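You operate a simulated robot arm through the tools that you are given. There is no shell and no other tool. Be economical: measure what you need, move in short steps, check, and stop when the job is done.

The job below is to be done with a simulated robot arm. You get a single attempt, and the scene is never put back.

Task
Seat the blue ring in the large steel collar and press it home.
Fine: large cap on the ring, one stroke; slide out again, cap back.

Only the result counts: the job must be done as asked and must still hold three seconds after the hand-in. Knocking over, shifting, dropping, spilling or breaking anything else fails it. Lids that push on must go on centred and level and be pressed home; caps that screw on are set level and turned clockwise until they are tight.

Robot
A 6-joint arm with a two-finger parallel gripper, fixed in place. Base frame: the origin is at the foot of the arm, x ahead of it, y to its left, z up. Units: mm, rad, N and s.
Its first joint turns from -1.152 to 1.152 rad. Payload 2.7 kg.
The TCP is the grasp point between the finger pads, 23 mm short of the fingertips. In the tool frame z runs along the fingers and y along their closing line. The gripper opens to 94 mm. The fingers are 38 mm wide and 10 mm thick; the gripper's body (54 by 96 mm) begins 39 mm behind the TCP.
Orientation is told as [roll, pitch, yaw] about the base's x, y, z axes, in that order, counted from this pose: with the fingers straight down and closing along the base's y, the tool's x points along the base's -x, its y along +y and its z along -z.

Tools
- The arm moves only by the tool play_rows. Its argument "targets" is a list of rows, each a list of 7 numbers: the shift along the tool's x, y, z in units of 150 mm (1.0 is 150 mm), then the turn, a rotation vector about the tool's x, y, z in units of 180 degrees (1.0 is 180 degrees), then the gripper command, from -1 (shut) to 1 (fully open), values between in proportion. In form: [[x, y, z, wx, wy, wz, fingers], ...]. A call has 1 to 12 rows; each row is the pose to reach, as a shift and turn from the pose commanded when the call began, along the tool's axes at that moment. A call with a number of a shift or a turn outside -1 to 1 is refused whole. A row lasts 0.2 s, in which the tool goes at most 50 mm and 0.15 rad; a call with a longer step from one row to the next is refused whole, and so is a gripper value outside its range. Where a pose cannot be reached the arm comes as near as it can. A force on the tool above 40 N (or 10 N above the force at the start of the call, whichever is more), or a blocked arm, ends the call early, and 0.2 s more pass. The fingers move at their own pace (about 45 mm/s each) and stop on an object; they squeeze with about 44 N. The grip force told is the motor's: it shows also when the fingers shut on nothing. Time passes only in rows, and 0.2 s behind the last, so rows that repeat a pose let the fingers close. It gives the time, the measured TCP pose, the force on the tool (base axes), the opening and the grip force at its end, in the units of the frame above (readings bear some noise).
- Cameras (640 x 400 px; columns grow to the right, rows downward): "scene" is fixed at [82.8, -442.9, 1401.6]; the picture's right is [0.65, -0.76, 0.00], its down [-0.45, -0.39, -0.81] and it looks along [0.61, 0.53, -0.59] (base axes); focal length 214 px, centre (320, 200). "wrist" rides on the gripper at [-39, 0, -44] in the tool frame; the picture's right is [0.00, -1.00, 0.00], its down [0.97, 0.00, -0.24] and it looks along [0.24, 0.00, 0.97] (tool axes); focal length 218 px, centre (320, 200).
- camera(camera): a new picture of that camera. The clock stands still meanwhile.
- locate(camera, pixels): for up to 12 pixels [column, row] of the newest picture of that camera ("zoom" is the newest enlarged one), the place [x, y, z] in the base frame of the surface seen there, good to about 2 mm. The clock stands still meanwhile.
- enlarge(camera, box): a new picture of the part [left, top, right, bottom] of that camera's present view, enlarged. The clock stands still meanwhile.
- close_job(): hands the job in; it is judged then, once.

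Go step by step. Measure first, check grasps and placings, and put right what went wrong. The budget is 80 turns and 38 pictures, counting those below and the enlarged ones. Unless the task says otherwise, let go and move clear before handing in, and close with one line.

The tools are called as name(argument=value, ...) on one line, values as JSON. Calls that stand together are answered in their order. play_rows: Moves the arm, as the interface text tells. Its arguments: {"type":"object","properties":{"targets":{"type":"array"}},"required":["targets"]} The other tools are called the same way: camera (camera) takes a picture; locate (camera, pixels) gives the place of the surface under pixels of a picture; enlarge (camera, box) takes an enlarged picture of a part of a camera's view; close_job () hands the job in.

At the start:

```text
t: 0.0
ee_pos: [289.2, 52.8, 1355.2]
tool_rot: [0.0, 0.0, 0.001]
ft_force: [1.0, -0.4, -0.1]
width: 94.0
gripper_force: 0.2
```

scene: 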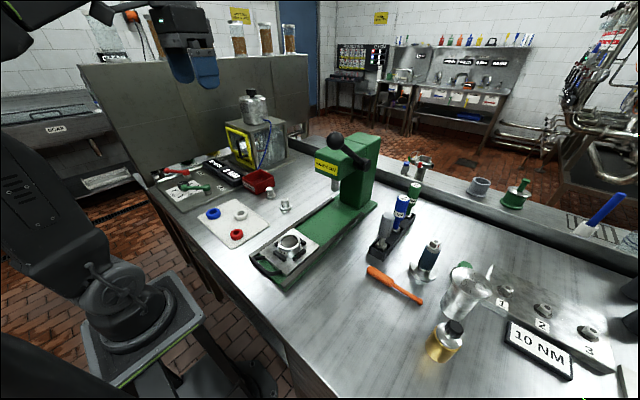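
wrist: 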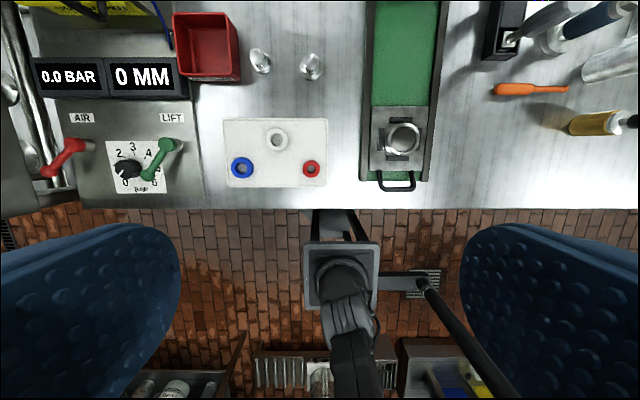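

The pictures show a press with a slide holding a steel collar near scene (290,245), rings on a white tray, and two caps near (270,190) and (285,205). I'll enlarge these areas first.

enlarge(camera="scene", box=[190, 120, 390, 290])

enlarge(camera="wrist", box=[200, 0, 460, 210])

```text
2.35 times, centred on (290, 205) of scene
```

zoom: 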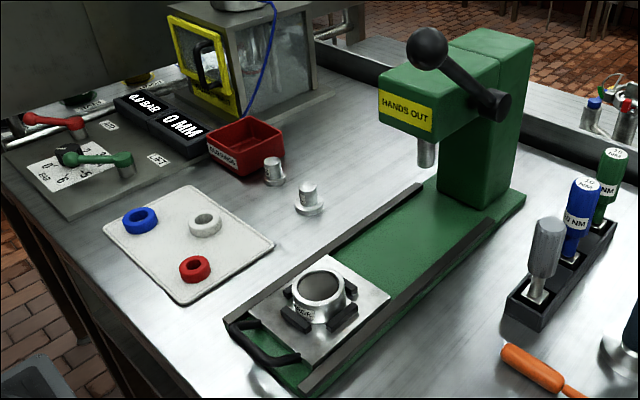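

```text
1.90 times, centred on (330, 105) of wrist
```

zoom: 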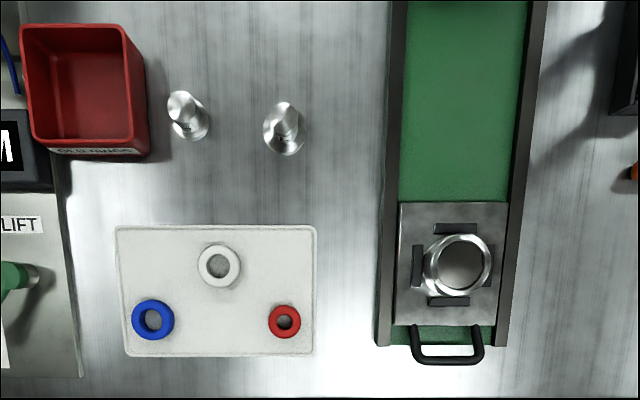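

The slide is out, at zoom (458,265), the blue ring is at (153,320), and the caps are at (187,115) and (283,130). I'll measure them all.

locate(camera="zoom", pixels=[[153, 302], [135, 320], [172, 320], [153, 338], [153, 320], [240, 340], [181, 100], [282, 112], [195, 134], [285, 150], [303, 130], [263, 130]])

locate(camera="zoom", pixels=[[490, 265], [428, 265], [460, 236], [460, 293], [460, 265], [448, 357], [405, 312], [502, 312], [505, 206], [402, 206], [450, 150], [385, 265]])

locate(camera="scene", pixels=[[334, 141], [333, 189], [320, 165], [352, 160], [362, 166], [270, 190], [285, 206], [283, 201], [268, 188], [289, 242], [212, 213], [360, 150]])

```text
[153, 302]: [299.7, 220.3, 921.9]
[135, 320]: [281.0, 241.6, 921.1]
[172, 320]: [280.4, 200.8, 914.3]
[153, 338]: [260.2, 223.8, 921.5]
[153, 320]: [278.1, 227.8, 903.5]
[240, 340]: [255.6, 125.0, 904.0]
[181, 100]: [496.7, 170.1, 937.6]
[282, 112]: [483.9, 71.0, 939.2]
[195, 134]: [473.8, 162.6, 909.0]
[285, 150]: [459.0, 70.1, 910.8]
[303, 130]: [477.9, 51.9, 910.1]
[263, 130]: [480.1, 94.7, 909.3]
```

```text
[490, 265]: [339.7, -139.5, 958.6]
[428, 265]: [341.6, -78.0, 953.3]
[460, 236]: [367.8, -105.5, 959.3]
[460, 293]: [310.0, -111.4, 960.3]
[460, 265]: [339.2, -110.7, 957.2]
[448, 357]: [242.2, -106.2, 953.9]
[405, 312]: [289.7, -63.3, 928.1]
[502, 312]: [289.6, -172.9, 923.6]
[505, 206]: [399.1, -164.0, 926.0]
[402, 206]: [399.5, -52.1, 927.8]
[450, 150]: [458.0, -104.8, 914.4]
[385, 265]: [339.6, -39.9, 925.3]
```

```text
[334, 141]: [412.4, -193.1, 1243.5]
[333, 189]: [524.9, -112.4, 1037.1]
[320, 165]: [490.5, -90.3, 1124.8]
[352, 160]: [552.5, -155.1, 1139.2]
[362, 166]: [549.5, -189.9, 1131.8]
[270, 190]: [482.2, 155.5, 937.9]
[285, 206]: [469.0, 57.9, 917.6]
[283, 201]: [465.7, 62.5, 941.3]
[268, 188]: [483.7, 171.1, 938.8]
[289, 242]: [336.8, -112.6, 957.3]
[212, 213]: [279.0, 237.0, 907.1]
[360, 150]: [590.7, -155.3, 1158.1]
```

The table surface is really near z≈900 and the two cameras agree on that. I'll go lower over the caps and tray for a closer look.

play_rows(targets=[[-0.15, 0.1, 0.2, 0, 0, 0, 1], [-0.3, 0.2, 0.4, 0, 0, 0, 1], [-0.45, 0.3, 0.6, 0, 0, 0, 1], [-0.6, 0.4, 0.8, 0, 0, 0, 1], [-0.74, 0.45, 1, 0, 0, 0, 1], [-0.74, 0.45, 1, 0, 0, 0, 1]])

play_rows(targets=[[0, 0, 0.25, 0, 0, 0, 1], [0, 0, 0.5, 0, 0, 0, 1], [0, 0, 0.5, 0, 0, 0, 1]])

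camera(camera="wrist")

```text
t: 1.4
ee_pos: [398.3, 121.0, 1204.8]
tool_rot: [0.0, 0.0, -0.001]
ft_force: [0.0, -0.5, -0.2]
width: 94.1
gripper_force: 0.0
```

```text
t: 2.2
ee_pos: [399.2, 119.0, 1128.6]
tool_rot: [-0.001, -0.001, -0.001]
ft_force: [0.2, -0.1, 0.3]
width: 94.0
gripper_force: 0.0
```

```text
33 pictures are left
```

wrist: 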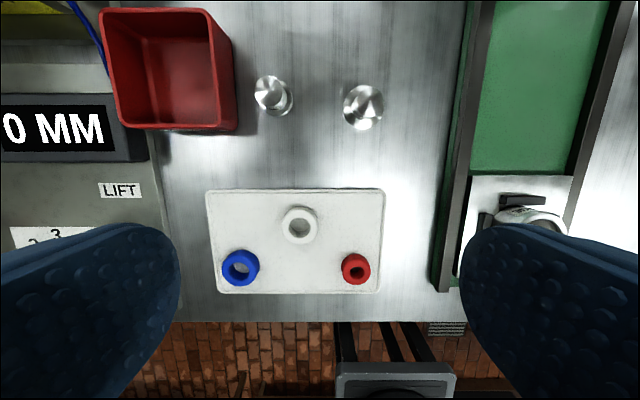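

enlarge(camera="wrist", box=[240, 60, 400, 160])

locate(camera="zoom", pixels=[[120, 140], [100, 105], [140, 145], [165, 215], [75, 150], [207, 150], [500, 145], [480, 115], [490, 270], [410, 190], [573, 190], [320, 200]])

locate(camera="wrist", pixels=[[240, 251], [222, 268], [259, 268], [240, 286], [240, 267], [300, 280], [230, 240], [252, 280], [299, 226], [337, 250], [270, 95], [360, 100]])

```text
4.00 times, centred on (320, 110) of wrist
```

zoom: 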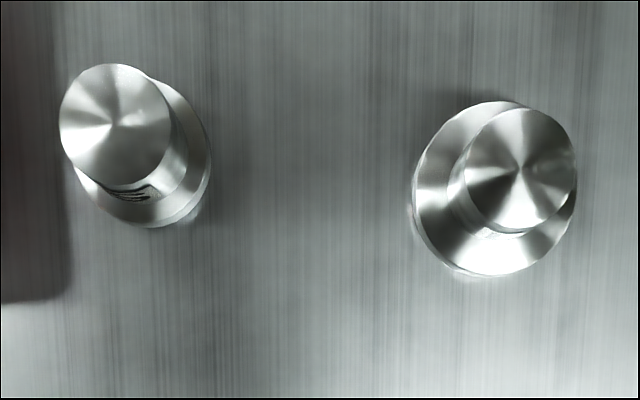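

```text
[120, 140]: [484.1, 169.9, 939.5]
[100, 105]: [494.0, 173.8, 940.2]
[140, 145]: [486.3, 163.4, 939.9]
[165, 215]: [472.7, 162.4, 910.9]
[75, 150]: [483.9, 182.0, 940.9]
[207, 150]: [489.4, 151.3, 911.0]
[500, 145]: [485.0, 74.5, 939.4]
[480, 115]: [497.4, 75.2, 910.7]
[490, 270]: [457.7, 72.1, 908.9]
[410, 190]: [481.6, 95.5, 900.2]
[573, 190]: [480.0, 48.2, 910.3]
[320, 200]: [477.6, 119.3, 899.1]
```

```text
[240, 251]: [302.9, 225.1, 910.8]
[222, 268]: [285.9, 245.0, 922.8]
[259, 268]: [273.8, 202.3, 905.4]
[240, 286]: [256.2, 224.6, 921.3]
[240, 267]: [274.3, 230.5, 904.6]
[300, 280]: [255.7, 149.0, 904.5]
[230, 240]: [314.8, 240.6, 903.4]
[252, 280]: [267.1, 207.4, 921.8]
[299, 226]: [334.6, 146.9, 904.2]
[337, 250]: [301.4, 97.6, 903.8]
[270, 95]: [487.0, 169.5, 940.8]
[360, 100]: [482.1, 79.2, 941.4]
```

The right cap at zoom (494,190) has the wider flange, so it is the large cap, centred near (478,72). Next I'll look at the collar up close.

play_rows(targets=[[0.1, -0.25, 0, 0, 0, 0, 1], [0.2, -0.5, 0, 0, 0, 0, 1], [0.3, -0.75, 0, 0, 0, 0, 1], [0.4, -1, 0, 0, 0, 0, 1], [0.4, -1, 0, 0, 0, 0, 1]])

play_rows(targets=[[0, -0.27, 0.1, 0, 0, 0, 1], [0, -0.53, 0.3, 0, 0, 0, 1], [0, -0.53, 0.3, 0, 0, 0, 1]])

camera(camera="wrist")

enlarge(camera="wrist", box=[220, 80, 420, 205])

```text
t: 3.4
ee_pos: [338.3, -29.1, 1129.3]
tool_rot: [0.0, 0.0, 0.0]
ft_force: [0.1, 0.7, -0.3]
width: 93.9
gripper_force: 0.1
```

```text
t: 4.2
ee_pos: [338.5, -109.9, 1084.8]
tool_rot: [0.001, -0.001, 0.001]
ft_force: [0.6, 0.1, 0.7]
width: 93.8
gripper_force: 0.0
```

```text
31 pictures are left
```

wrist: 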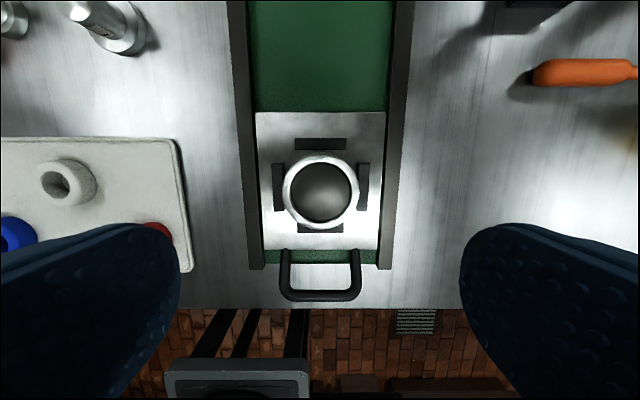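

```text
3.20 times, centred on (320, 142) of wrist
```

zoom: 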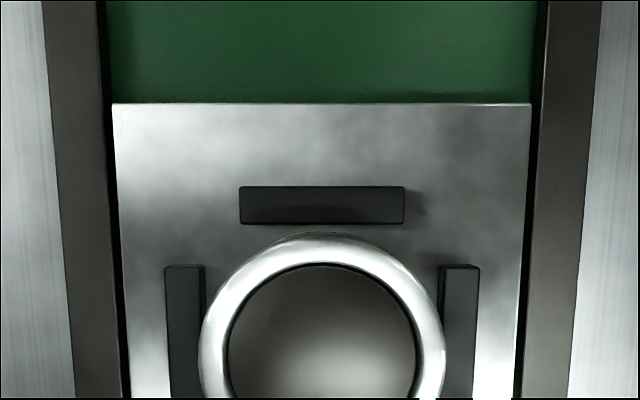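

The collar bore at (321,192) shows a dark floor or plug inside. I'll measure its depth and the bore.

locate(camera="wrist", pixels=[[321, 192], [321, 210], [321, 175], [300, 192], [342, 192], [286, 192], [357, 192], [321, 158], [321, 226], [291, 192], [352, 192], [321, 296]])

enlarge(camera="wrist", box=[270, 140, 370, 240])

enlarge(camera="scene", box=[250, 215, 330, 290])

```text
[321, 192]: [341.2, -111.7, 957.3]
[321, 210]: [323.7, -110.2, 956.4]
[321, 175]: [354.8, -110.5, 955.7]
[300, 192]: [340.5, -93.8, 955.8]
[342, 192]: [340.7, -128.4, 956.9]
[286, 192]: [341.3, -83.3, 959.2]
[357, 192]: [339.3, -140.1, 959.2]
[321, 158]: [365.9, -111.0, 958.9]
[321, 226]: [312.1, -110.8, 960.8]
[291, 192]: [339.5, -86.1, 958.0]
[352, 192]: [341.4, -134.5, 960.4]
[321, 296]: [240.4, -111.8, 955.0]
```

```text
4.00 times, centred on (320, 190) of wrist
```

zoom: 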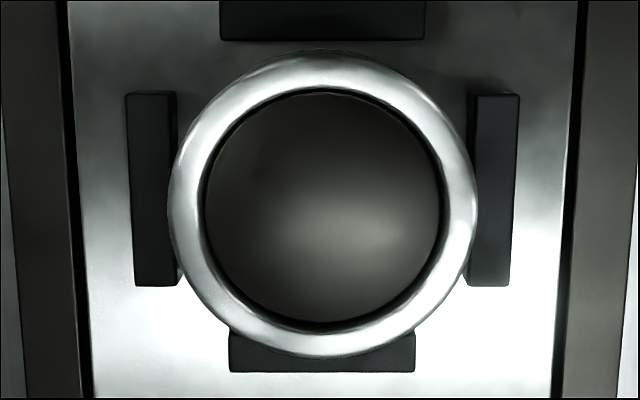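

```text
5.33 times, centred on (290, 252) of scene
```

zoom: 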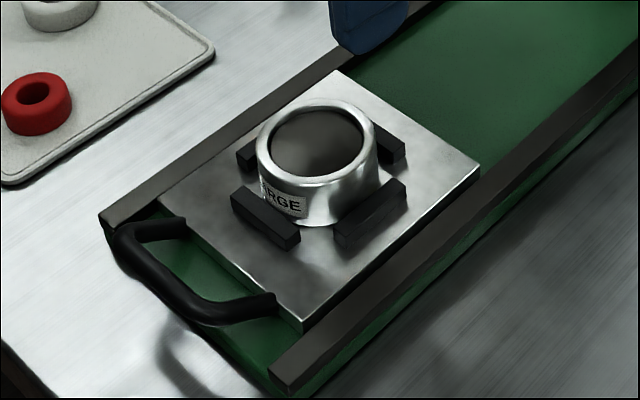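

The collar is labelled LARGE, its centre is about (340,-111), its rim is z≈959 and a recess floor is just below. Now I'll go over the blue ring.

play_rows(targets=[[0.1, 0.25, 0, 0, 0, 0, 1], [0.2, 0.5, 0, 0, 0, 0, 1], [0.3, 0.75, 0, 0, 0, 0, 1], [0.39, 1, 0, 0, 0, 0, 1]])

play_rows(targets=[[0, 0.25, 0, 0, 0, 0, 1], [0, 0.5, 0, 0, 0, 0, 1], [0, 0.75, 0, 0, 0, 0, 1], [0, 1, 0, 0, 0, 0, 1]])

play_rows(targets=[[0, 0.22, 0.2, 0, 0, 0, 1], [0, 0.22, 0.4, 0, 0, 0, 1], [0, 0.22, 0.4, 0, 0, 0, 1]])

enlarge(camera="wrist", box=[240, 150, 400, 250])

```text
t: 5.2
ee_pos: [279.1, 42.3, 1086.2]
tool_rot: [0.001, 0.001, -0.004]
ft_force: [-0.4, 0.4, 0.6]
width: 94.1
gripper_force: 0.0
```

```text
t: 6.2
ee_pos: [280.6, 191.4, 1086.3]
tool_rot: [0.0, -0.001, -0.001]
ft_force: [0.1, 1.2, -0.4]
width: 94.1
gripper_force: 0.0
```

```text
t: 7.0
ee_pos: [279.8, 223.2, 1024.3]
tool_rot: [-0.001, -0.002, 0.0]
ft_force: [-0.5, 0.5, -0.4]
width: 94.0
gripper_force: 0.1
```

```text
4.00 times, centred on (320, 200) of wrist
```

zoom: 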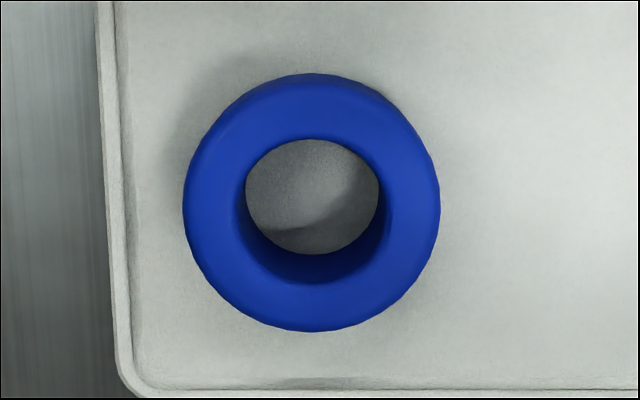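

The ring has an OD of about 45 mm and sits centred in view at zoom (311,202). I'll locate its edges and the top.

locate(camera="zoom", pixels=[[311, 90], [311, 310], [200, 200], [425, 200], [240, 125], [380, 125], [240, 280], [380, 285], [310, 180], [520, 300]])

```text
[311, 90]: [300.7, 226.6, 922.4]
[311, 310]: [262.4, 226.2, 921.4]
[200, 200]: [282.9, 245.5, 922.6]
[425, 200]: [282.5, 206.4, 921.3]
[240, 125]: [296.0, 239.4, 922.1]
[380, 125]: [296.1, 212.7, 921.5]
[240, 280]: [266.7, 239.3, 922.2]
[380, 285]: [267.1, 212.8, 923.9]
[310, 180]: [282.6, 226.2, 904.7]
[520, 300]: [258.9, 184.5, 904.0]
```

The ring centre is about (281.5,226), z 904–922. I'll descend and grip its upper part.

play_rows(targets=[[-0.01, 0.017, 0.2, 0, 0, 0, 0.5], [-0.01, 0.017, 0.4, 0, 0, 0, 0.5], [-0.01, 0.017, 0.6, 0, 0, 0, 0.5], [-0.01, 0.017, 0.6, 0, 0, 0, 0.5]])

play_rows(targets=[[0, 0, 0, 0, 0, 0, -0.2], [0, 0, 0, 0, 0, 0, -0.4], [0, 0, 0, 0, 0, 0, -0.4], [0, 0, 0, 0, 0, 0, -0.4]])

```text
t: 8.0
ee_pos: [279.3, 226.1, 935.8]
tool_rot: [0.0, 0.0, -0.001]
ft_force: [-0.4, 0.1, 0.1]
width: 70.5
gripper_force: 0.0
```

```text
t: 9.0
ee_pos: [279.9, 227.7, 934.7]
tool_rot: [0.001, -0.001, -0.002]
ft_force: [0.8, 1.3, 0.9]
width: 44.3
gripper_force: 44.4
```

It's gripped at 44.3 mm wide. I'll lift and check.

play_rows(targets=[[0, 0, -0.1, 0, 0, 0, -0.4], [0, 0, -0.35, 0, 0, 0, -0.4], [0, 0, -0.65, 0, 0, 0, -0.4], [0, 0, -0.65, 0, 0, 0, -0.4]])

enlarge(camera="wrist", box=[200, 180, 440, 400])

```text
t: 10.0
ee_pos: [282.9, 228.2, 1033.1]
tool_rot: [0.001, 0.001, -0.001]
ft_force: [0.2, 0.3, -0.2]
width: 44.0
gripper_force: 44.0
```

```text
1.82 times, centred on (320, 290) of wrist
```

zoom: 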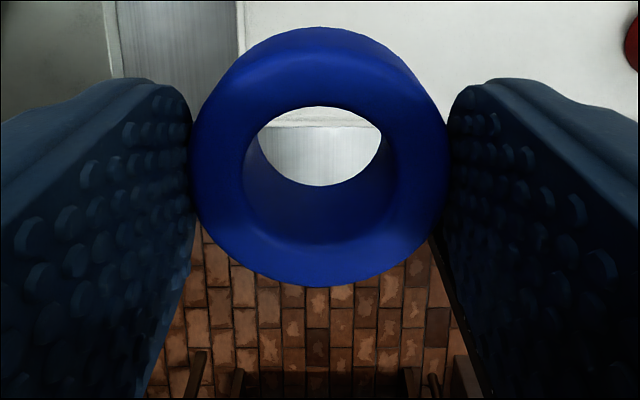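

The ring is held. I'll measure its offset from the TCP.

locate(camera="zoom", pixels=[[320, 75], [320, 265], [225, 160], [420, 160], [260, 90], [385, 90], [250, 240], [390, 240]])

```text
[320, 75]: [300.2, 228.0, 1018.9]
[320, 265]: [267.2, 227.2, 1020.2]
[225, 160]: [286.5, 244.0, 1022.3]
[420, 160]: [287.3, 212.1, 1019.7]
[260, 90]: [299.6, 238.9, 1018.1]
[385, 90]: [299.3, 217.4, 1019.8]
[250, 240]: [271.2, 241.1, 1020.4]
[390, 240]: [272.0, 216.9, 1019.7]
```

The ring centre is about 1 mm ahead of the TCP and its bottom is about 31 mm below it. I'll carry it over the collar.

play_rows(targets=[[-0.1, -0.25, 0, 0, 0, 0, -0.4], [-0.2, -0.5, 0, 0, 0, 0, -0.4], [-0.3, -0.75, 0, 0, 0, 0, -0.4], [-0.37, -1, 0, 0, 0, 0, -0.4]])

play_rows(targets=[[0, -0.25, 0, 0, 0, 0, -0.4], [0, -0.5, 0, 0, 0, 0, -0.4], [0, -0.75, 0, 0, 0, 0, -0.4], [0, -1, 0, 0, 0, 0, -0.4]])

play_rows(targets=[[0, -0.26, 0, 0, 0, 0, -0.4], [0, -0.26, 0.1, 0, 0, 0, -0.4], [0, -0.26, 0.1, 0, 0, 0, -0.4]])

enlarge(camera="wrist", box=[200, 180, 440, 400])

locate(camera="zoom", pixels=[[320, 75], [320, 265], [225, 160], [420, 160]])

enlarge(camera="scene", box=[250, 190, 330, 270])

```text
t: 11.0
ee_pos: [337.5, 78.2, 1032.2]
tool_rot: [0.0, 0.001, 0.0]
ft_force: [0.2, -0.1, -1.1]
width: 43.9
gripper_force: 44.1
```

```text
t: 12.0
ee_pos: [339.0, -72.4, 1030.3]
tool_rot: [-0.001, 0.0, 0.001]
ft_force: [0.3, -0.3, -0.7]
width: 44.2
gripper_force: 44.3
```

```text
t: 12.8
ee_pos: [336.9, -111.0, 1017.7]
tool_rot: [0.001, 0.0, 0.003]
ft_force: [0.1, 0.1, -0.6]
width: 44.3
gripper_force: 44.0
```

```text
1.82 times, centred on (320, 290) of wrist
```

zoom: 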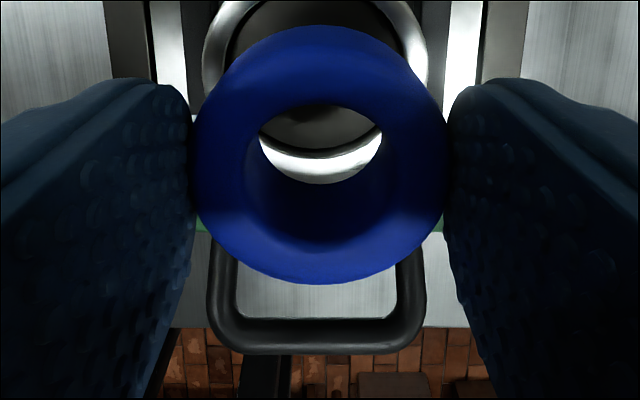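

```text
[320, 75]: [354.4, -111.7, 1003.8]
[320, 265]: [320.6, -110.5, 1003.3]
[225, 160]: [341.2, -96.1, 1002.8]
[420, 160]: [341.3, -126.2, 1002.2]
```

```text
5.00 times, centred on (290, 230) of scene
```

zoom: 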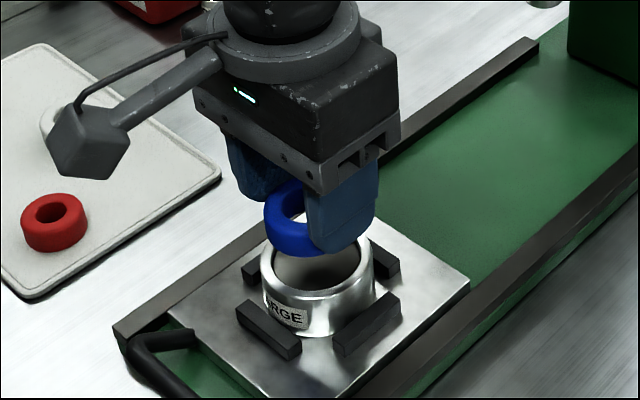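

Here the collar sits about 1 mm to +y and about 3 mm to +x of the ring (bore edge seen through the hole at zoom row 150). I'll shift, lower a little and re-measure.

play_rows(targets=[[-0.02, 0.005, 0.05, 0, 0, 0, -0.4], [-0.02, 0.005, 0.08, 0, 0, 0, -0.4], [-0.02, 0.005, 0.08, 0, 0, 0, -0.4]])

enlarge(camera="wrist", box=[240, 170, 400, 360])

locate(camera="zoom", pixels=[[320, 40], [320, 70], [320, 100], [320, 130], [320, 170], [320, 190], [320, 270], [320, 300], [320, 330], [210, 10], [430, 10]])

```text
t: 13.6
ee_pos: [340.1, -112.2, 1006.1]
tool_rot: [-0.002, -0.001, 0.002]
ft_force: [0.0, 0.2, 0.0]
width: 44.5
gripper_force: 43.8
```

```text
2.11 times, centred on (320, 265) of wrist
```

zoom: 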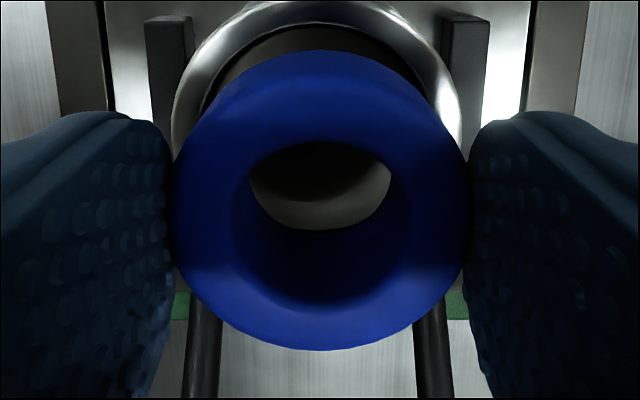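

```text
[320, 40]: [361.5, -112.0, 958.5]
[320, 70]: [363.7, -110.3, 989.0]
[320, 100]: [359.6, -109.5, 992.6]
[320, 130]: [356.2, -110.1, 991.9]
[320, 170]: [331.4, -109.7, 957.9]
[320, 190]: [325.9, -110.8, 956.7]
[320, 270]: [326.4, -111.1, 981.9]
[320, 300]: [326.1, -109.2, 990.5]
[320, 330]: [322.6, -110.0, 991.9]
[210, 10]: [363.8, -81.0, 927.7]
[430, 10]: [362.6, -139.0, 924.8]
```

The ring and collar are now nearly concentric; I'll nudge +0.5 mm in y and lower onto the collar.

play_rows(targets=[[0, 0.004, 0.04, 0, 0, 0, -0.4], [0, 0.004, 0.08, 0, 0, 0, -0.4], [0, 0.004, 0.1, 0, 0, 0, -0.4], [0, 0.004, 0.1, 0, 0, 0, -0.4]])

play_rows(targets=[[0, 0, 0.007, 0, 0, 0, -0.4], [0, 0, 0.014, 0, 0, 0, -0.4], [0, 0, 0.02, 0, 0, 0, -0.4], [0, 0, 0.02, 0, 0, 0, -0.4]])

```text
t: 14.6
ee_pos: [340.9, -111.0, 989.7]
tool_rot: [0.0, -0.001, 0.001]
ft_force: [0.6, 0.1, -0.9]
width: 44.2
gripper_force: 44.4
```

```text
t: 15.6
ee_pos: [342.5, -110.7, 987.1]
tool_rot: [0.001, -0.002, 0.0]
ft_force: [-3.0, 1.3, 12.2]
width: 44.5
gripper_force: 43.7
```

A contact force of 12 N at TCP z 987 means the ring bottom is at about 956, the recess floor. I'll check the view before releasing.

enlarge(camera="wrist", box=[240, 170, 400, 360])

enlarge(camera="scene", box=[260, 210, 320, 270])

```text
2.11 times, centred on (320, 265) of wrist
```

zoom: 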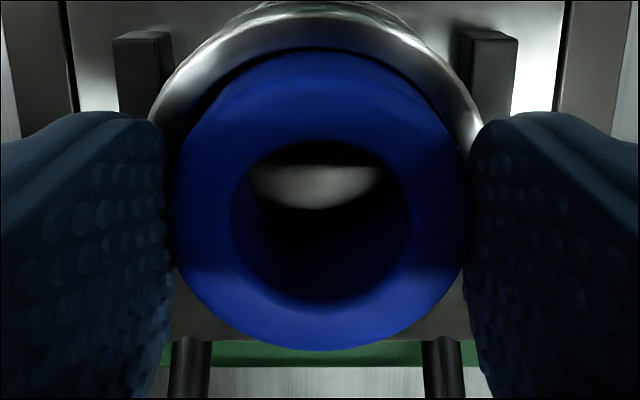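

```text
6.67 times, centred on (290, 240) of scene
```

zoom: 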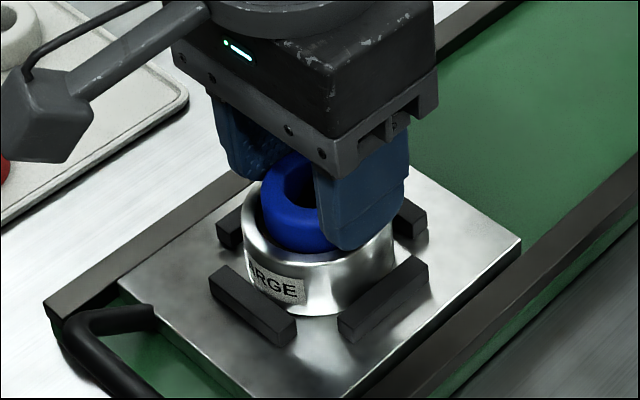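

The ring sits inside the mouth of the collar. I'll release and lift away.

play_rows(targets=[[0, 0, -0.005, 0, 0, 0, 0], [0, 0, -0.005, 0, 0, 0, 0.5], [0, 0, -0.005, 0, 0, 0, 0.5], [0, 0, -0.2, 0, 0, 0, 0.5], [0, 0, -0.5, 0, 0, 0, 0.5], [0, 0, -0.66, 0, 0, 0, 0.5], [0, 0, -0.66, 0, 0, 0, 0.5]])

enlarge(camera="wrist", box=[270, 140, 370, 240])

locate(camera="zoom", pixels=[[320, 100], [320, 290], [220, 200], [420, 200], [170, 200], [470, 200], [320, 60], [320, 350]])

```text
t: 17.2
ee_pos: [341.9, -110.2, 1087.7]
tool_rot: [-0.001, -0.001, 0.0]
ft_force: [0.7, -0.2, -1.1]
width: 70.7
gripper_force: 0.0
```

```text
4.00 times, centred on (320, 190) of wrist
```

zoom: 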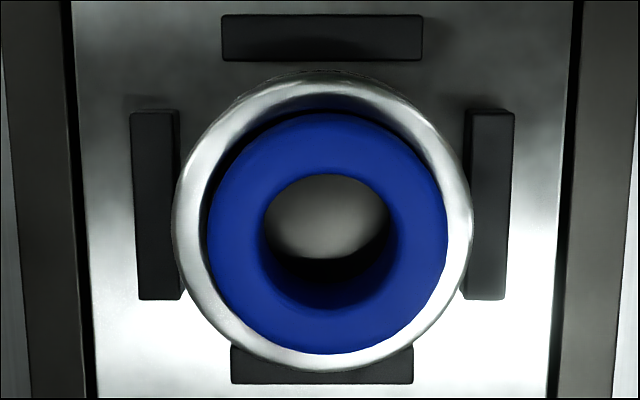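

```text
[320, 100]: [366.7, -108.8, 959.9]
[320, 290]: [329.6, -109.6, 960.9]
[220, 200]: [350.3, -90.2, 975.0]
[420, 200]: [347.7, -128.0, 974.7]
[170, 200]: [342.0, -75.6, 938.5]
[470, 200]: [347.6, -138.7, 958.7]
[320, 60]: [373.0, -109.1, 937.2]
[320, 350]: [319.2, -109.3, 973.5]
```

The ring sits level, with its top at z≈975, within 1 mm of centre. Next I'll go above the large cap.

play_rows(targets=[[0, 0.25, 0, 0, 0, 0, 0.5], [0, 0.5, 0, 0, 0, 0, 0.5], [-0.2, 0.7, 0, 0, 0, 0, 0.5], [-0.45, 0.85, 0, 0, 0, 0, 0.5], [-0.7, 1, 0, 0, 0, 0, 0.5], [-0.88, 1, 0, 0, 0, 0, 0.5]])

play_rows(targets=[[0, 0.21, 0.2, 0, 0, 0, 0.5], [0, 0.21, 0.4, 0, 0, 0, 0.5], [0, 0.21, 0.4, 0, 0, 0, 0.5]])

enlarge(camera="wrist", box=[240, 150, 400, 250])

locate(camera="zoom", pixels=[[320, 200], [280, 200], [360, 200], [320, 160], [320, 240], [320, 310], [200, 200], [440, 200]])

```text
t: 18.6
ee_pos: [473.3, 38.9, 1083.6]
tool_rot: [-0.002, -0.001, -0.001]
ft_force: [-0.8, 0.7, -0.2]
width: 70.6
gripper_force: 0.0
```

```text
t: 19.4
ee_pos: [471.7, 71.2, 1028.4]
tool_rot: [0.001, 0.0, -0.001]
ft_force: [-0.8, 0.6, -0.1]
width: 70.5
gripper_force: 0.0
```

```text
4.00 times, centred on (320, 200) of wrist
```

zoom: 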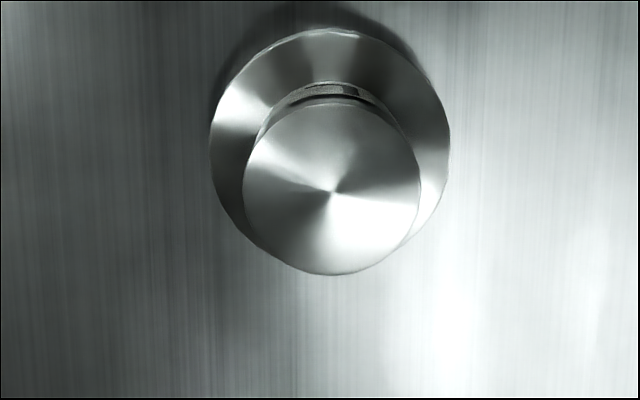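

```text
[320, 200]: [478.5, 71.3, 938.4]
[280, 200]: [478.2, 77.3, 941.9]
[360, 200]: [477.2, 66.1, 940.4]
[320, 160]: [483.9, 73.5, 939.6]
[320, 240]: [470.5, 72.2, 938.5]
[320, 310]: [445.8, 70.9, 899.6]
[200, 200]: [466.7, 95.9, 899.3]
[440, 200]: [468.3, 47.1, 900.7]
```

The large cap's knob is about 28 mm across, centred near (480,70.5), with its top at z 940. I'll descend and grip above the flange.

play_rows(targets=[[-0.053, -0.006, 0.2, 0, 0, 0, 0.5], [-0.053, -0.006, 0.4, 0, 0, 0, 0.5], [-0.053, -0.006, 0.6, 0, 0, 0, 0.5], [-0.053, -0.006, 0.6, 0, 0, 0, 0.5]])

play_rows(targets=[[0, 0, 0, 0, 0, 0, 0], [0, 0, 0, 0, 0, 0, -0.5], [0, 0, 0, 0, 0, 0, -0.7], [0, 0, 0, 0, 0, 0, -0.7], [0, 0, 0, 0, 0, 0, -0.7]])

```text
t: 20.4
ee_pos: [480.0, 68.9, 936.5]
tool_rot: [-0.001, 0.0, 0.0]
ft_force: [-0.7, 0.3, -0.2]
width: 70.3
gripper_force: 0.0
```

```text
t: 21.6
ee_pos: [481.1, 68.7, 936.6]
tool_rot: [0.0, 0.0, -0.001]
ft_force: [-0.2, -0.4, 1.4]
width: 27.4
gripper_force: 43.5
```

The knob is gripped at 27.4 mm. I'll lift it and carry it back towards the ring.

play_rows(targets=[[0, 0, -0.1, 0, 0, 0, -0.7], [0, 0, -0.4, 0, 0, 0, -0.7], [0, 0, -0.7, 0, 0, 0, -0.7], [0.25, 0, -0.8, 0, 0, 0, -0.7], [0.5, -0.15, -0.8, 0, 0, 0, -0.7], [0.7, -0.4, -0.8, 0, 0, 0, -0.7], [0.92, -0.6, -0.8, 0, 0, 0, -0.7], [0.92, -0.8, -0.8, 0, 0, 0, -0.7], [0.92, -1, -0.8, 0, 0, 0, -0.7]])

play_rows(targets=[[0, -0.1, 0, 0, 0, 0, -0.7], [0, -0.2, 0, 0, 0, 0, -0.7], [0, -0.2, 0, 0, 0, 0, -0.7]])

enlarge(camera="wrist", box=[200, 150, 440, 390])

enlarge(camera="scene", box=[250, 190, 330, 270])

```text
t: 23.6
ee_pos: [343.1, -82.6, 1055.4]
tool_rot: [-0.001, 0.001, 0.0]
ft_force: [0.0, -0.4, -2.4]
width: 27.1
gripper_force: 43.4
```

```text
t: 24.4
ee_pos: [343.2, -113.1, 1055.7]
tool_rot: [0.0, 0.0, 0.0]
ft_force: [0.8, 0.1, -1.8]
width: 27.2
gripper_force: 44.0
```

```text
1.67 times, centred on (320, 270) of wrist
```

zoom: 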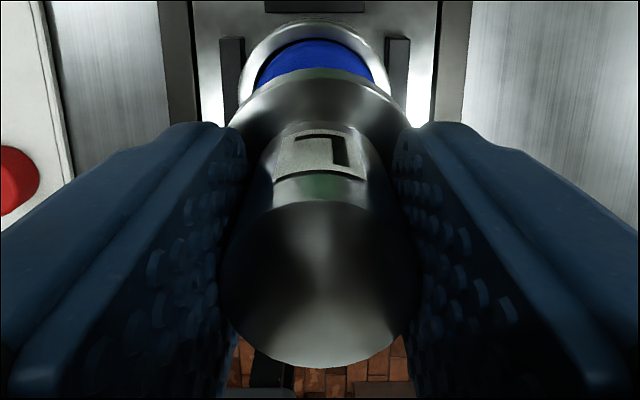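

```text
5.00 times, centred on (290, 230) of scene
```

zoom: 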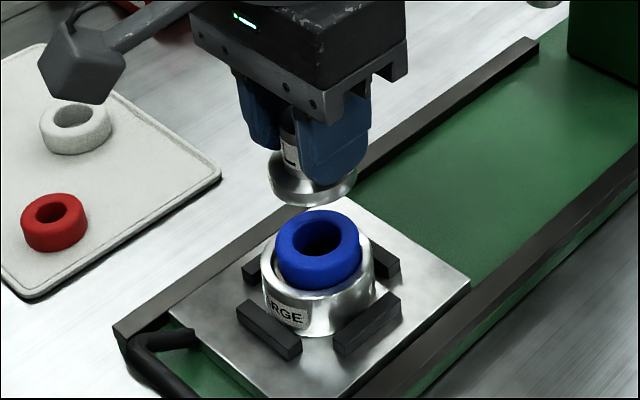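

The label shows L, so this is the right cap. It needs about +2 mm in y; I'll lower near the ring and check alignment.

play_rows(targets=[[0, 0.012, 0.1, 0, 0, 0, -0.7], [0, 0.012, 0.22, 0, 0, 0, -0.7], [0, 0.012, 0.22, 0, 0, 0, -0.7]])

enlarge(camera="wrist", box=[240, 130, 400, 290])

enlarge(camera="scene", box=[265, 205, 315, 255])

```text
t: 25.2
ee_pos: [342.0, -110.2, 1024.7]
tool_rot: [0.0, 0.0, 0.001]
ft_force: [-0.4, 0.2, -1.2]
width: 26.9
gripper_force: 44.2
```

```text
2.50 times, centred on (320, 210) of wrist
```

zoom: 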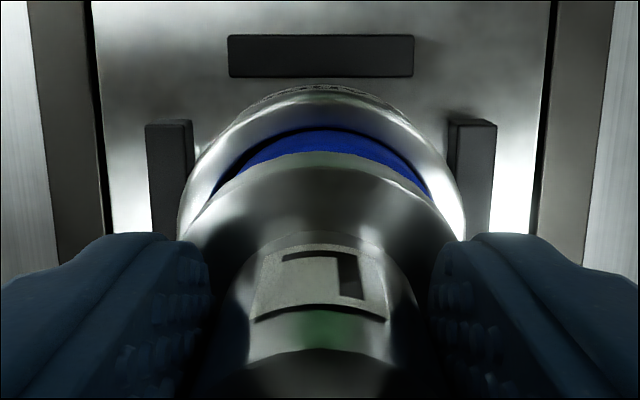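

```text
8.00 times, centred on (290, 230) of scene
```

zoom: 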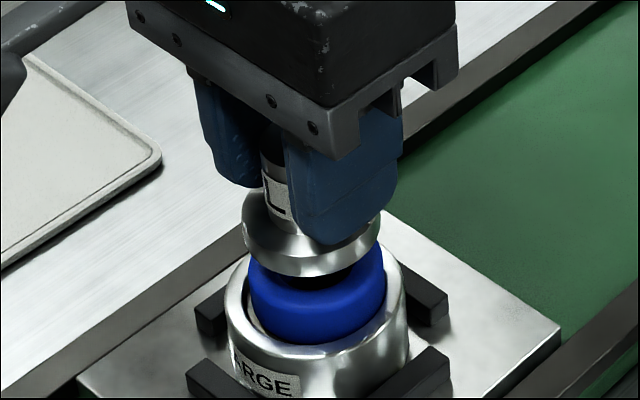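

The cap is within about 1 mm of the ring. I'll apply a small correction and lower to contact.

play_rows(targets=[[-0.006, -0.002, 0.03, 0, 0, 0, -0.7], [-0.006, -0.002, 0.055, 0, 0, 0, -0.7], [-0.006, -0.002, 0.065, 0, 0, 0, -0.7], [-0.006, -0.002, 0.072, 0, 0, 0, -0.7], [-0.006, -0.002, 0.072, 0, 0, 0, -0.7]])

```text
t: 26.4
ee_pos: [343.2, -109.2, 1013.3]
tool_rot: [-0.001, 0.0, 0.001]
ft_force: [0.3, -0.2, -1.8]
width: 27.0
gripper_force: 43.7
```

play_rows(targets=[[0, 0, 0.005, 0, 0, 0, -0.7], [0, 0, 0.01, 0, 0, 0, -0.7], [0, 0, 0.015, 0, 0, 0, -0.7], [0, 0, 0.015, 0, 0, 0, -0.7]])

```text
t: 27.4
ee_pos: [343.5, -109.1, 1012.2]
tool_rot: [0.0, -0.001, 0.0]
ft_force: [-0.8, -2.2, 4.8]
width: 27.0
gripper_force: 44.0
```

Contact shows as +5 N with the cap on the ring at z≈975. I'll release, lift and inspect.

play_rows(targets=[[0, 0, -0.002, 0, 0, 0, -0.4], [0, 0, -0.002, 0, 0, 0, 0], [0, 0, -0.002, 0, 0, 0, 0.4], [0, 0, -0.002, 0, 0, 0, 0.4], [0, 0, -0.2, 0, 0, 0, 0.4], [0, 0, -0.5, 0, 0, 0, 0.4], [0, 0, -0.8, 0, 0, 0, 0.4], [0, 0, -0.8, 0, 0, 0, 0.4]])

enlarge(camera="wrist", box=[250, 120, 390, 260])

enlarge(camera="scene", box=[250, 120, 390, 290])

```text
t: 29.2
ee_pos: [342.9, -111.3, 1130.4]
tool_rot: [-0.001, 0.001, -0.006]
ft_force: [-0.2, -0.3, 0.3]
width: 65.9
gripper_force: 0.1
```

```text
2.86 times, centred on (320, 190) of wrist
```

zoom: 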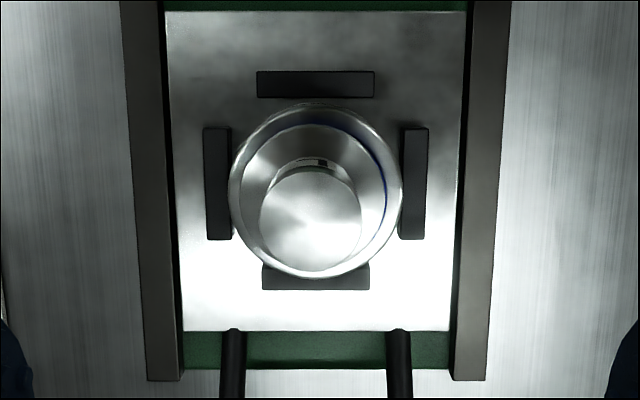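

```text
2.35 times, centred on (320, 205) of scene
```

zoom: 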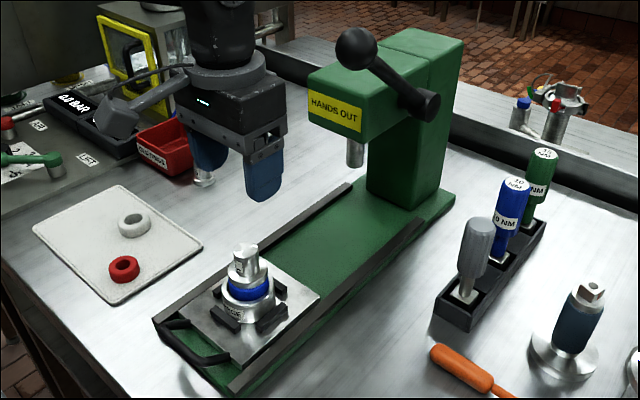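

The cap is on the ring, level and centred on the collar; a thin blue sliver shows only at zoom (385,190). Now I'll measure the ram, lever and handle.

locate(camera="zoom", pixels=[[355, 163], [355, 145], [348, 160], [362, 160], [343, 49], [356, 60], [356, 32], [370, 49], [417, 103], [395, 80], [380, 240], [400, 170]])

locate(camera="wrist", pixels=[[320, 265], [290, 250], [348, 250]])

enlarge(camera="scene", box=[310, 120, 390, 220])

```text
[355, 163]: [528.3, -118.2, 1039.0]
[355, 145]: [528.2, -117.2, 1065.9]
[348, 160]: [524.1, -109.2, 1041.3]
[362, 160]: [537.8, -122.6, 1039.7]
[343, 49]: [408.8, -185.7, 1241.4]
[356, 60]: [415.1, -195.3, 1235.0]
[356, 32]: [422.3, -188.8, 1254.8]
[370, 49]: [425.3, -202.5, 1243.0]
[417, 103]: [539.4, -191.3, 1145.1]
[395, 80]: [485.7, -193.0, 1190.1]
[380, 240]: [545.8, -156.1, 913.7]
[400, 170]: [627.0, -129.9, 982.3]
```

```text
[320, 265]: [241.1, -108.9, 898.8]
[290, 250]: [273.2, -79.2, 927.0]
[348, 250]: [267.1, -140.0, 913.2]
```

```text
4.00 times, centred on (350, 170) of scene
```

zoom: 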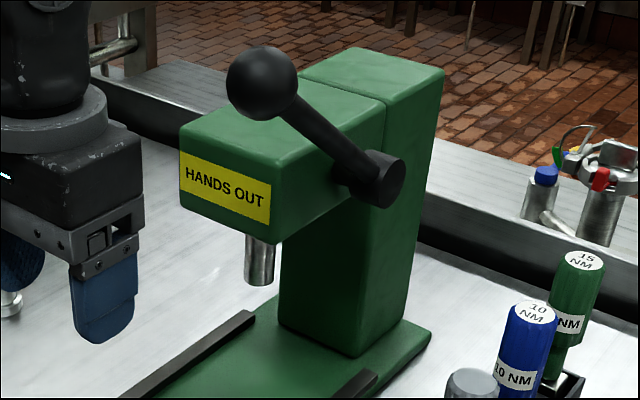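

The ram axis is about (536,-111) with its bottom near z 1035, clearing the cap top at 1016. I'll move above the handle and turn the gripper 90° so the fingers close along x.

play_rows(targets=[[0.06, 0, 0, 0, 0, 0.0455, 0.2], [0.12, 0, 0, 0, 0, 0.091, 0.0], [0.18, 0, 0, 0, 0, 0.1365, -0.2], [0.24, 0, 0, 0, 0, 0.182, -0.2], [0.3, 0, 0, 0, 0, 0.2275, -0.2], [0.36, 0, 0, 0, 0, 0.273, -0.2], [0.42, 0, 0, 0, 0, 0.3185, -0.2], [0.48, 0, 0, 0, 0, 0.364, -0.2], [0.54, 0, 0, 0, 0, 0.4095, -0.2], [0.6, 0, 0, 0, 0, 0.455, -0.2], [0.67, 0, 0, 0, 0, 0.5, -0.2], [0.67, 0, 0, 0, 0, 0.5, -0.2]])

camera(camera="wrist")

```text
t: 31.8
ee_pos: [242.3, -107.7, 1131.6]
tool_rot: [-0.001, 0.0, -1.573]
ft_force: [0.8, -0.8, -0.1]
width: 37.7
gripper_force: 0.1
```

```text
11 pictures are left
```

wrist: 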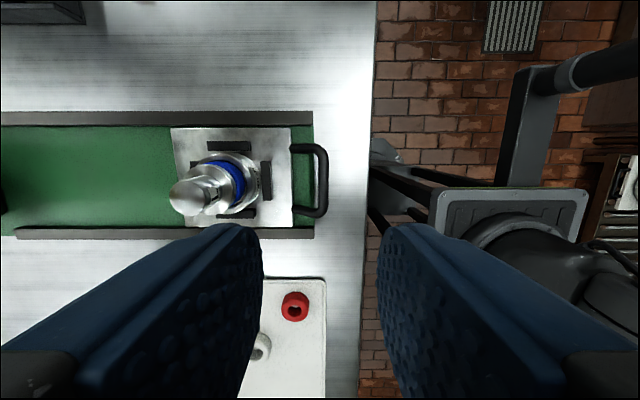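

The handle bar is at (323,180), nearly under the TCP. I'll measure it.

locate(camera="wrist", pixels=[[322, 180], [327, 180], [316, 180], [300, 149], [300, 210], [323, 160], [323, 200], [292, 180], [286, 180]])

```text
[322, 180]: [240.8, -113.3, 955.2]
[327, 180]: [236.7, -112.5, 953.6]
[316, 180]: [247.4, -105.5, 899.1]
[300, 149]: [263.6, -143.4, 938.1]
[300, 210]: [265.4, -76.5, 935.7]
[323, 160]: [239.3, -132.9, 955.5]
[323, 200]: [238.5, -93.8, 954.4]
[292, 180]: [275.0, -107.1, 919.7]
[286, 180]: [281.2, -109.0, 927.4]
```

The bar is at x≈240, z≈950. I'll tilt the gripper 20° backward to keep clear of the press head, then descend onto the bar.

play_rows(targets=[[0, 0, 0.1, -0.037, 0, 0, -0.2], [-0.02, 0, 0.25, -0.074, 0, 0, -0.2], [-0.02, 0, 0.45, -0.111, 0, 0, -0.2], [-0.02, 0, 0.7, -0.111, 0, 0, -0.2], [-0.02, 0, 0.7, -0.111, 0, 0, -0.2]])

play_rows(targets=[[0, -0.04, 0.11, 0, 0, 0, -0.2], [0, -0.085, 0.232, 0, 0, 0, -0.2], [0, -0.127, 0.348, 0, 0, 0, -0.2], [0, -0.169, 0.464, 0, 0, 0, -0.2], [0, -0.169, 0.464, 0, 0, 0, -0.2]])

```text
t: 33.0
ee_pos: [244.4, -110.4, 1026.7]
tool_rot: [0.349, 0.0, -1.572]
ft_force: [0.2, -0.5, 0.2]
width: 37.7
gripper_force: 0.0
```

```text
t: 34.2
ee_pos: [243.5, -111.6, 953.1]
tool_rot: [0.348, 0.001, -1.572]
ft_force: [-0.8, -0.3, -0.7]
width: 37.7
gripper_force: 0.0
```

The position is right with no contact. I'll check the tilt and bar placement in the scene view.

enlarge(camera="scene", box=[220, 160, 340, 300])

```text
2.86 times, centred on (280, 230) of scene
```

zoom: 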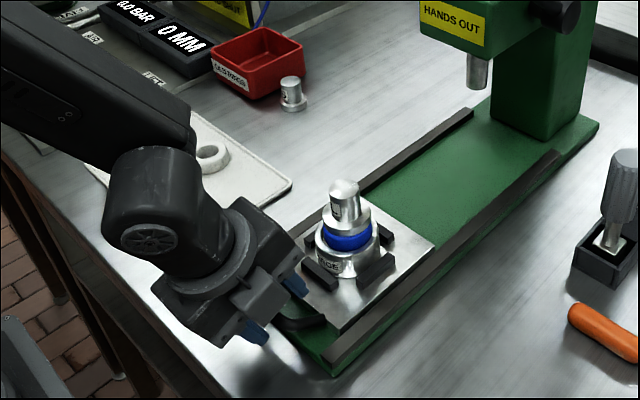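

The tilt is right, with the fingers straddling the bar. I'll close.

play_rows(targets=[[0, 0, 0, 0, 0, 0, -0.5], [0, 0, 0, 0, 0, 0, -0.8], [0, 0, 0, 0, 0, 0, -0.95], [0, 0, 0, 0, 0, 0, -0.95], [0, 0, 0, 0, 0, 0, -0.95]])

```text
t: 35.4
ee_pos: [242.6, -112.1, 951.8]
tool_rot: [0.346, -0.001, -1.568]
ft_force: [-2.0, 1.3, -12.9]
width: 10.4
gripper_force: 45.0
```

The bar is gripped. I'll push the slide in smoothly along +x, first about 130 mm.

play_rows(targets=[[0, 0.02, 0.007, 0, 0, 0, -0.95], [0, 0.06, 0.022, 0, 0, 0, -0.95], [0, 0.13, 0.047, 0, 0, 0, -0.95], [0, 0.21, 0.076, 0, 0, 0, -0.95], [0, 0.29, 0.106, 0, 0, 0, -0.95], [0, 0.38, 0.138, 0, 0, 0, -0.95], [0, 0.47, 0.171, 0, 0, 0, -0.95], [0, 0.56, 0.204, 0, 0, 0, -0.95], [0, 0.65, 0.237, 0, 0, 0, -0.95], [0, 0.73, 0.266, 0, 0, 0, -0.95], [0, 0.79, 0.288, 0, 0, 0, -0.95], [0, 0.82, 0.298, 0, 0, 0, -0.95]])

```text
t: 38.0
ee_pos: [375.1, -112.4, 952.1]
tool_rot: [0.352, -0.001, -1.567]
ft_force: [-3.0, 7.3, 30.6]
width: 10.9
gripper_force: 45.4
```

It moved 132 mm, with a 30 N upward load building. I'll relieve it by about 1.5 mm and continue slowly to the stop.

play_rows(targets=[[0, 0.003, -0.009, 0, 0, 0, -0.95], [0, 0.003, -0.009, 0, 0, 0, -0.95]])

play_rows(targets=[[0, 0.02, 0.007, 0, 0, 0, -0.95], [0, 0.06, 0.022, 0, 0, 0, -0.95], [0, 0.12, 0.043, 0, 0, 0, -0.95], [0, 0.18, 0.065, 0, 0, 0, -0.95], [0, 0.24, 0.087, 0, 0, 0, -0.95], [0, 0.29, 0.105, 0, 0, 0, -0.95], [0, 0.33, 0.119, 0, 0, 0, -0.95], [0, 0.35, 0.127, 0, 0, 0, -0.95], [0, 0.35, 0.127, 0, 0, 0, -0.95]])

```text
t: 38.6
ee_pos: [375.5, -111.5, 952.3]
tool_rot: [0.347, 0.0, -1.57]
ft_force: [3.4, 7.5, 14.3]
width: 10.8
gripper_force: 45.0
```

```text
t: 40.6
ee_pos: [428.7, -113.2, 952.8]
tool_rot: [0.345, 0.001, -1.571]
ft_force: [-2.9, -6.4, -12.8]
width: 10.8
gripper_force: 45.2
```

Travel is 186 mm with no stop felt yet. I'll creep forward.

play_rows(targets=[[0, 0.015, 0.0055, 0, 0, 0, -0.95], [0, 0.03, 0.011, 0, 0, 0, -0.95], [0, 0.045, 0.0165, 0, 0, 0, -0.95], [0, 0.06, 0.022, 0, 0, 0, -0.95], [0, 0.06, 0.022, 0, 0, 0, -0.95]])

enlarge(camera="scene", box=[270, 130, 390, 250])

```text
t: 41.8
ee_pos: [438.1, -112.8, 951.8]
tool_rot: [0.347, 0.001, -1.571]
ft_force: [-8.4, -1.2, -14.9]
width: 10.6
gripper_force: 45.1
```

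```text
3.33 times, centred on (330, 190) of scene
```

zoom: 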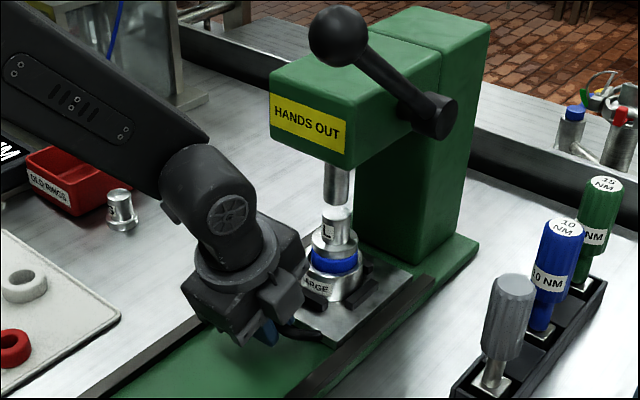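

The knob (339,215) and ram (338,185) line up in the picture. I'll measure both and nudge a bit further to feel for the stop.

locate(camera="zoom", pixels=[[339, 190], [339, 180], [340, 228], [340, 235], [330, 185], [347, 185], [332, 232], [348, 228], [338, 209]])

play_rows(targets=[[0, 0.01, 0.0036, 0, 0, 0, -0.95], [0, 0.02, 0.0072, 0, 0, 0, -0.95], [0, 0.02, 0.0072, 0, 0, 0, -0.95]])

```text
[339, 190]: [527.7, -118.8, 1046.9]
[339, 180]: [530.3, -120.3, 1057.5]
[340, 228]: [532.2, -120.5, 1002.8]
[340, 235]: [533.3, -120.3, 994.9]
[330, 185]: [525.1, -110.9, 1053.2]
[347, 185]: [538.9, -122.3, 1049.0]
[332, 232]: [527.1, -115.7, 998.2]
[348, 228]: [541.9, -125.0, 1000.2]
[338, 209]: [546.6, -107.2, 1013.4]
```

```text
t: 42.6
ee_pos: [439.6, -113.0, 951.8]
tool_rot: [0.337, 0.001, -1.572]
ft_force: [-38.1, -2.4, 9.0]
width: 11.0
gripper_force: 45.2
```

Hard stop reached with -38 N in x. I'll relieve, open, rise off the bar, then back away before going higher.

play_rows(targets=[[0, -0.01, -0.0036, 0, 0, 0, -0.95], [0, -0.015, -0.0055, 0, 0, 0, -0.95], [0, -0.015, -0.0055, 0, 0, 0, -0.5], [0, -0.015, -0.0055, 0, 0, 0, -0.2], [0, -0.015, -0.0055, 0, 0, 0, -0.2]])

play_rows(targets=[[0, 0.034, -0.094, 0, 0, 0, -0.2], [0, 0.08, -0.22, 0, 0, 0, -0.2], [0, 0.137, -0.376, 0, 0, 0, -0.2], [0, -0.1, -0.46, 0, 0, 0, -0.2], [0, -0.35, -0.55, 0, 0, 0, -0.2], [0, -0.6, -0.64, 0, 0, 0, -0.2], [0, -0.6, -0.64, 0, 0, 0, -0.2]])

```text
t: 43.8
ee_pos: [439.9, -111.2, 952.7]
tool_rot: [0.347, 0.001, -1.572]
ft_force: [-0.2, -0.7, -1.0]
width: 37.4
gripper_force: 0.0
```

```text
t: 45.4
ee_pos: [323.8, -112.1, 1013.0]
tool_rot: [0.349, 0.002, -1.573]
ft_force: [0.3, 0.4, 0.4]
width: 37.5
gripper_force: 0.1
```

The gripper is clear at (324,-112,1013). I'll undo the tilt and yaw while rising to lever height.

play_rows(targets=[[0, 0.01, -0.17, 0.037, 0, 0, 0], [0, 0.02, -0.35, 0.074, 0, 0, 0], [0, 0.03, -0.52, 0.111, 0, 0, 0], [0, 0.04, -0.695, 0.111, 0, 0, 0.3], [0, 0.04, -0.695, 0.111, 0, 0, 0.3]])

play_rows(targets=[[0, 0, -0.09, 0, 0, -0.0455, 0.3], [0, 0, -0.18, 0, 0, -0.091, 0.3], [0, 0, -0.27, 0, 0, -0.1365, 0.3], [0, 0, -0.36, 0, 0, -0.182, 0.3], [0, 0, -0.45, 0, 0, -0.2275, 0.3], [0, 0, -0.54, 0, 0, -0.273, 0.3], [0, 0, -0.63, 0, 0, -0.3185, 0.3], [0, 0, -0.72, 0, 0, -0.364, 0.3], [0, 0, -0.81, 0, 0, -0.4095, 0.3], [0, 0, -0.9, 0, 0, -0.455, 0.3], [0, 0, -1, 0, 0, -0.5, 0.3], [0, 0, -1, 0, 0, -0.5, 0.3]])

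```text
t: 46.6
ee_pos: [293.0, -111.8, 1112.9]
tool_rot: [0.0, 0.002, -1.57]
ft_force: [0.3, -0.1, 0.3]
width: 61.0
gripper_force: 0.1
```

```text
t: 49.2
ee_pos: [292.5, -112.4, 1261.4]
tool_rot: [-0.001, 0.0, 0.002]
ft_force: [-0.1, 0.3, 0.3]
width: 61.2
gripper_force: 0.0
```

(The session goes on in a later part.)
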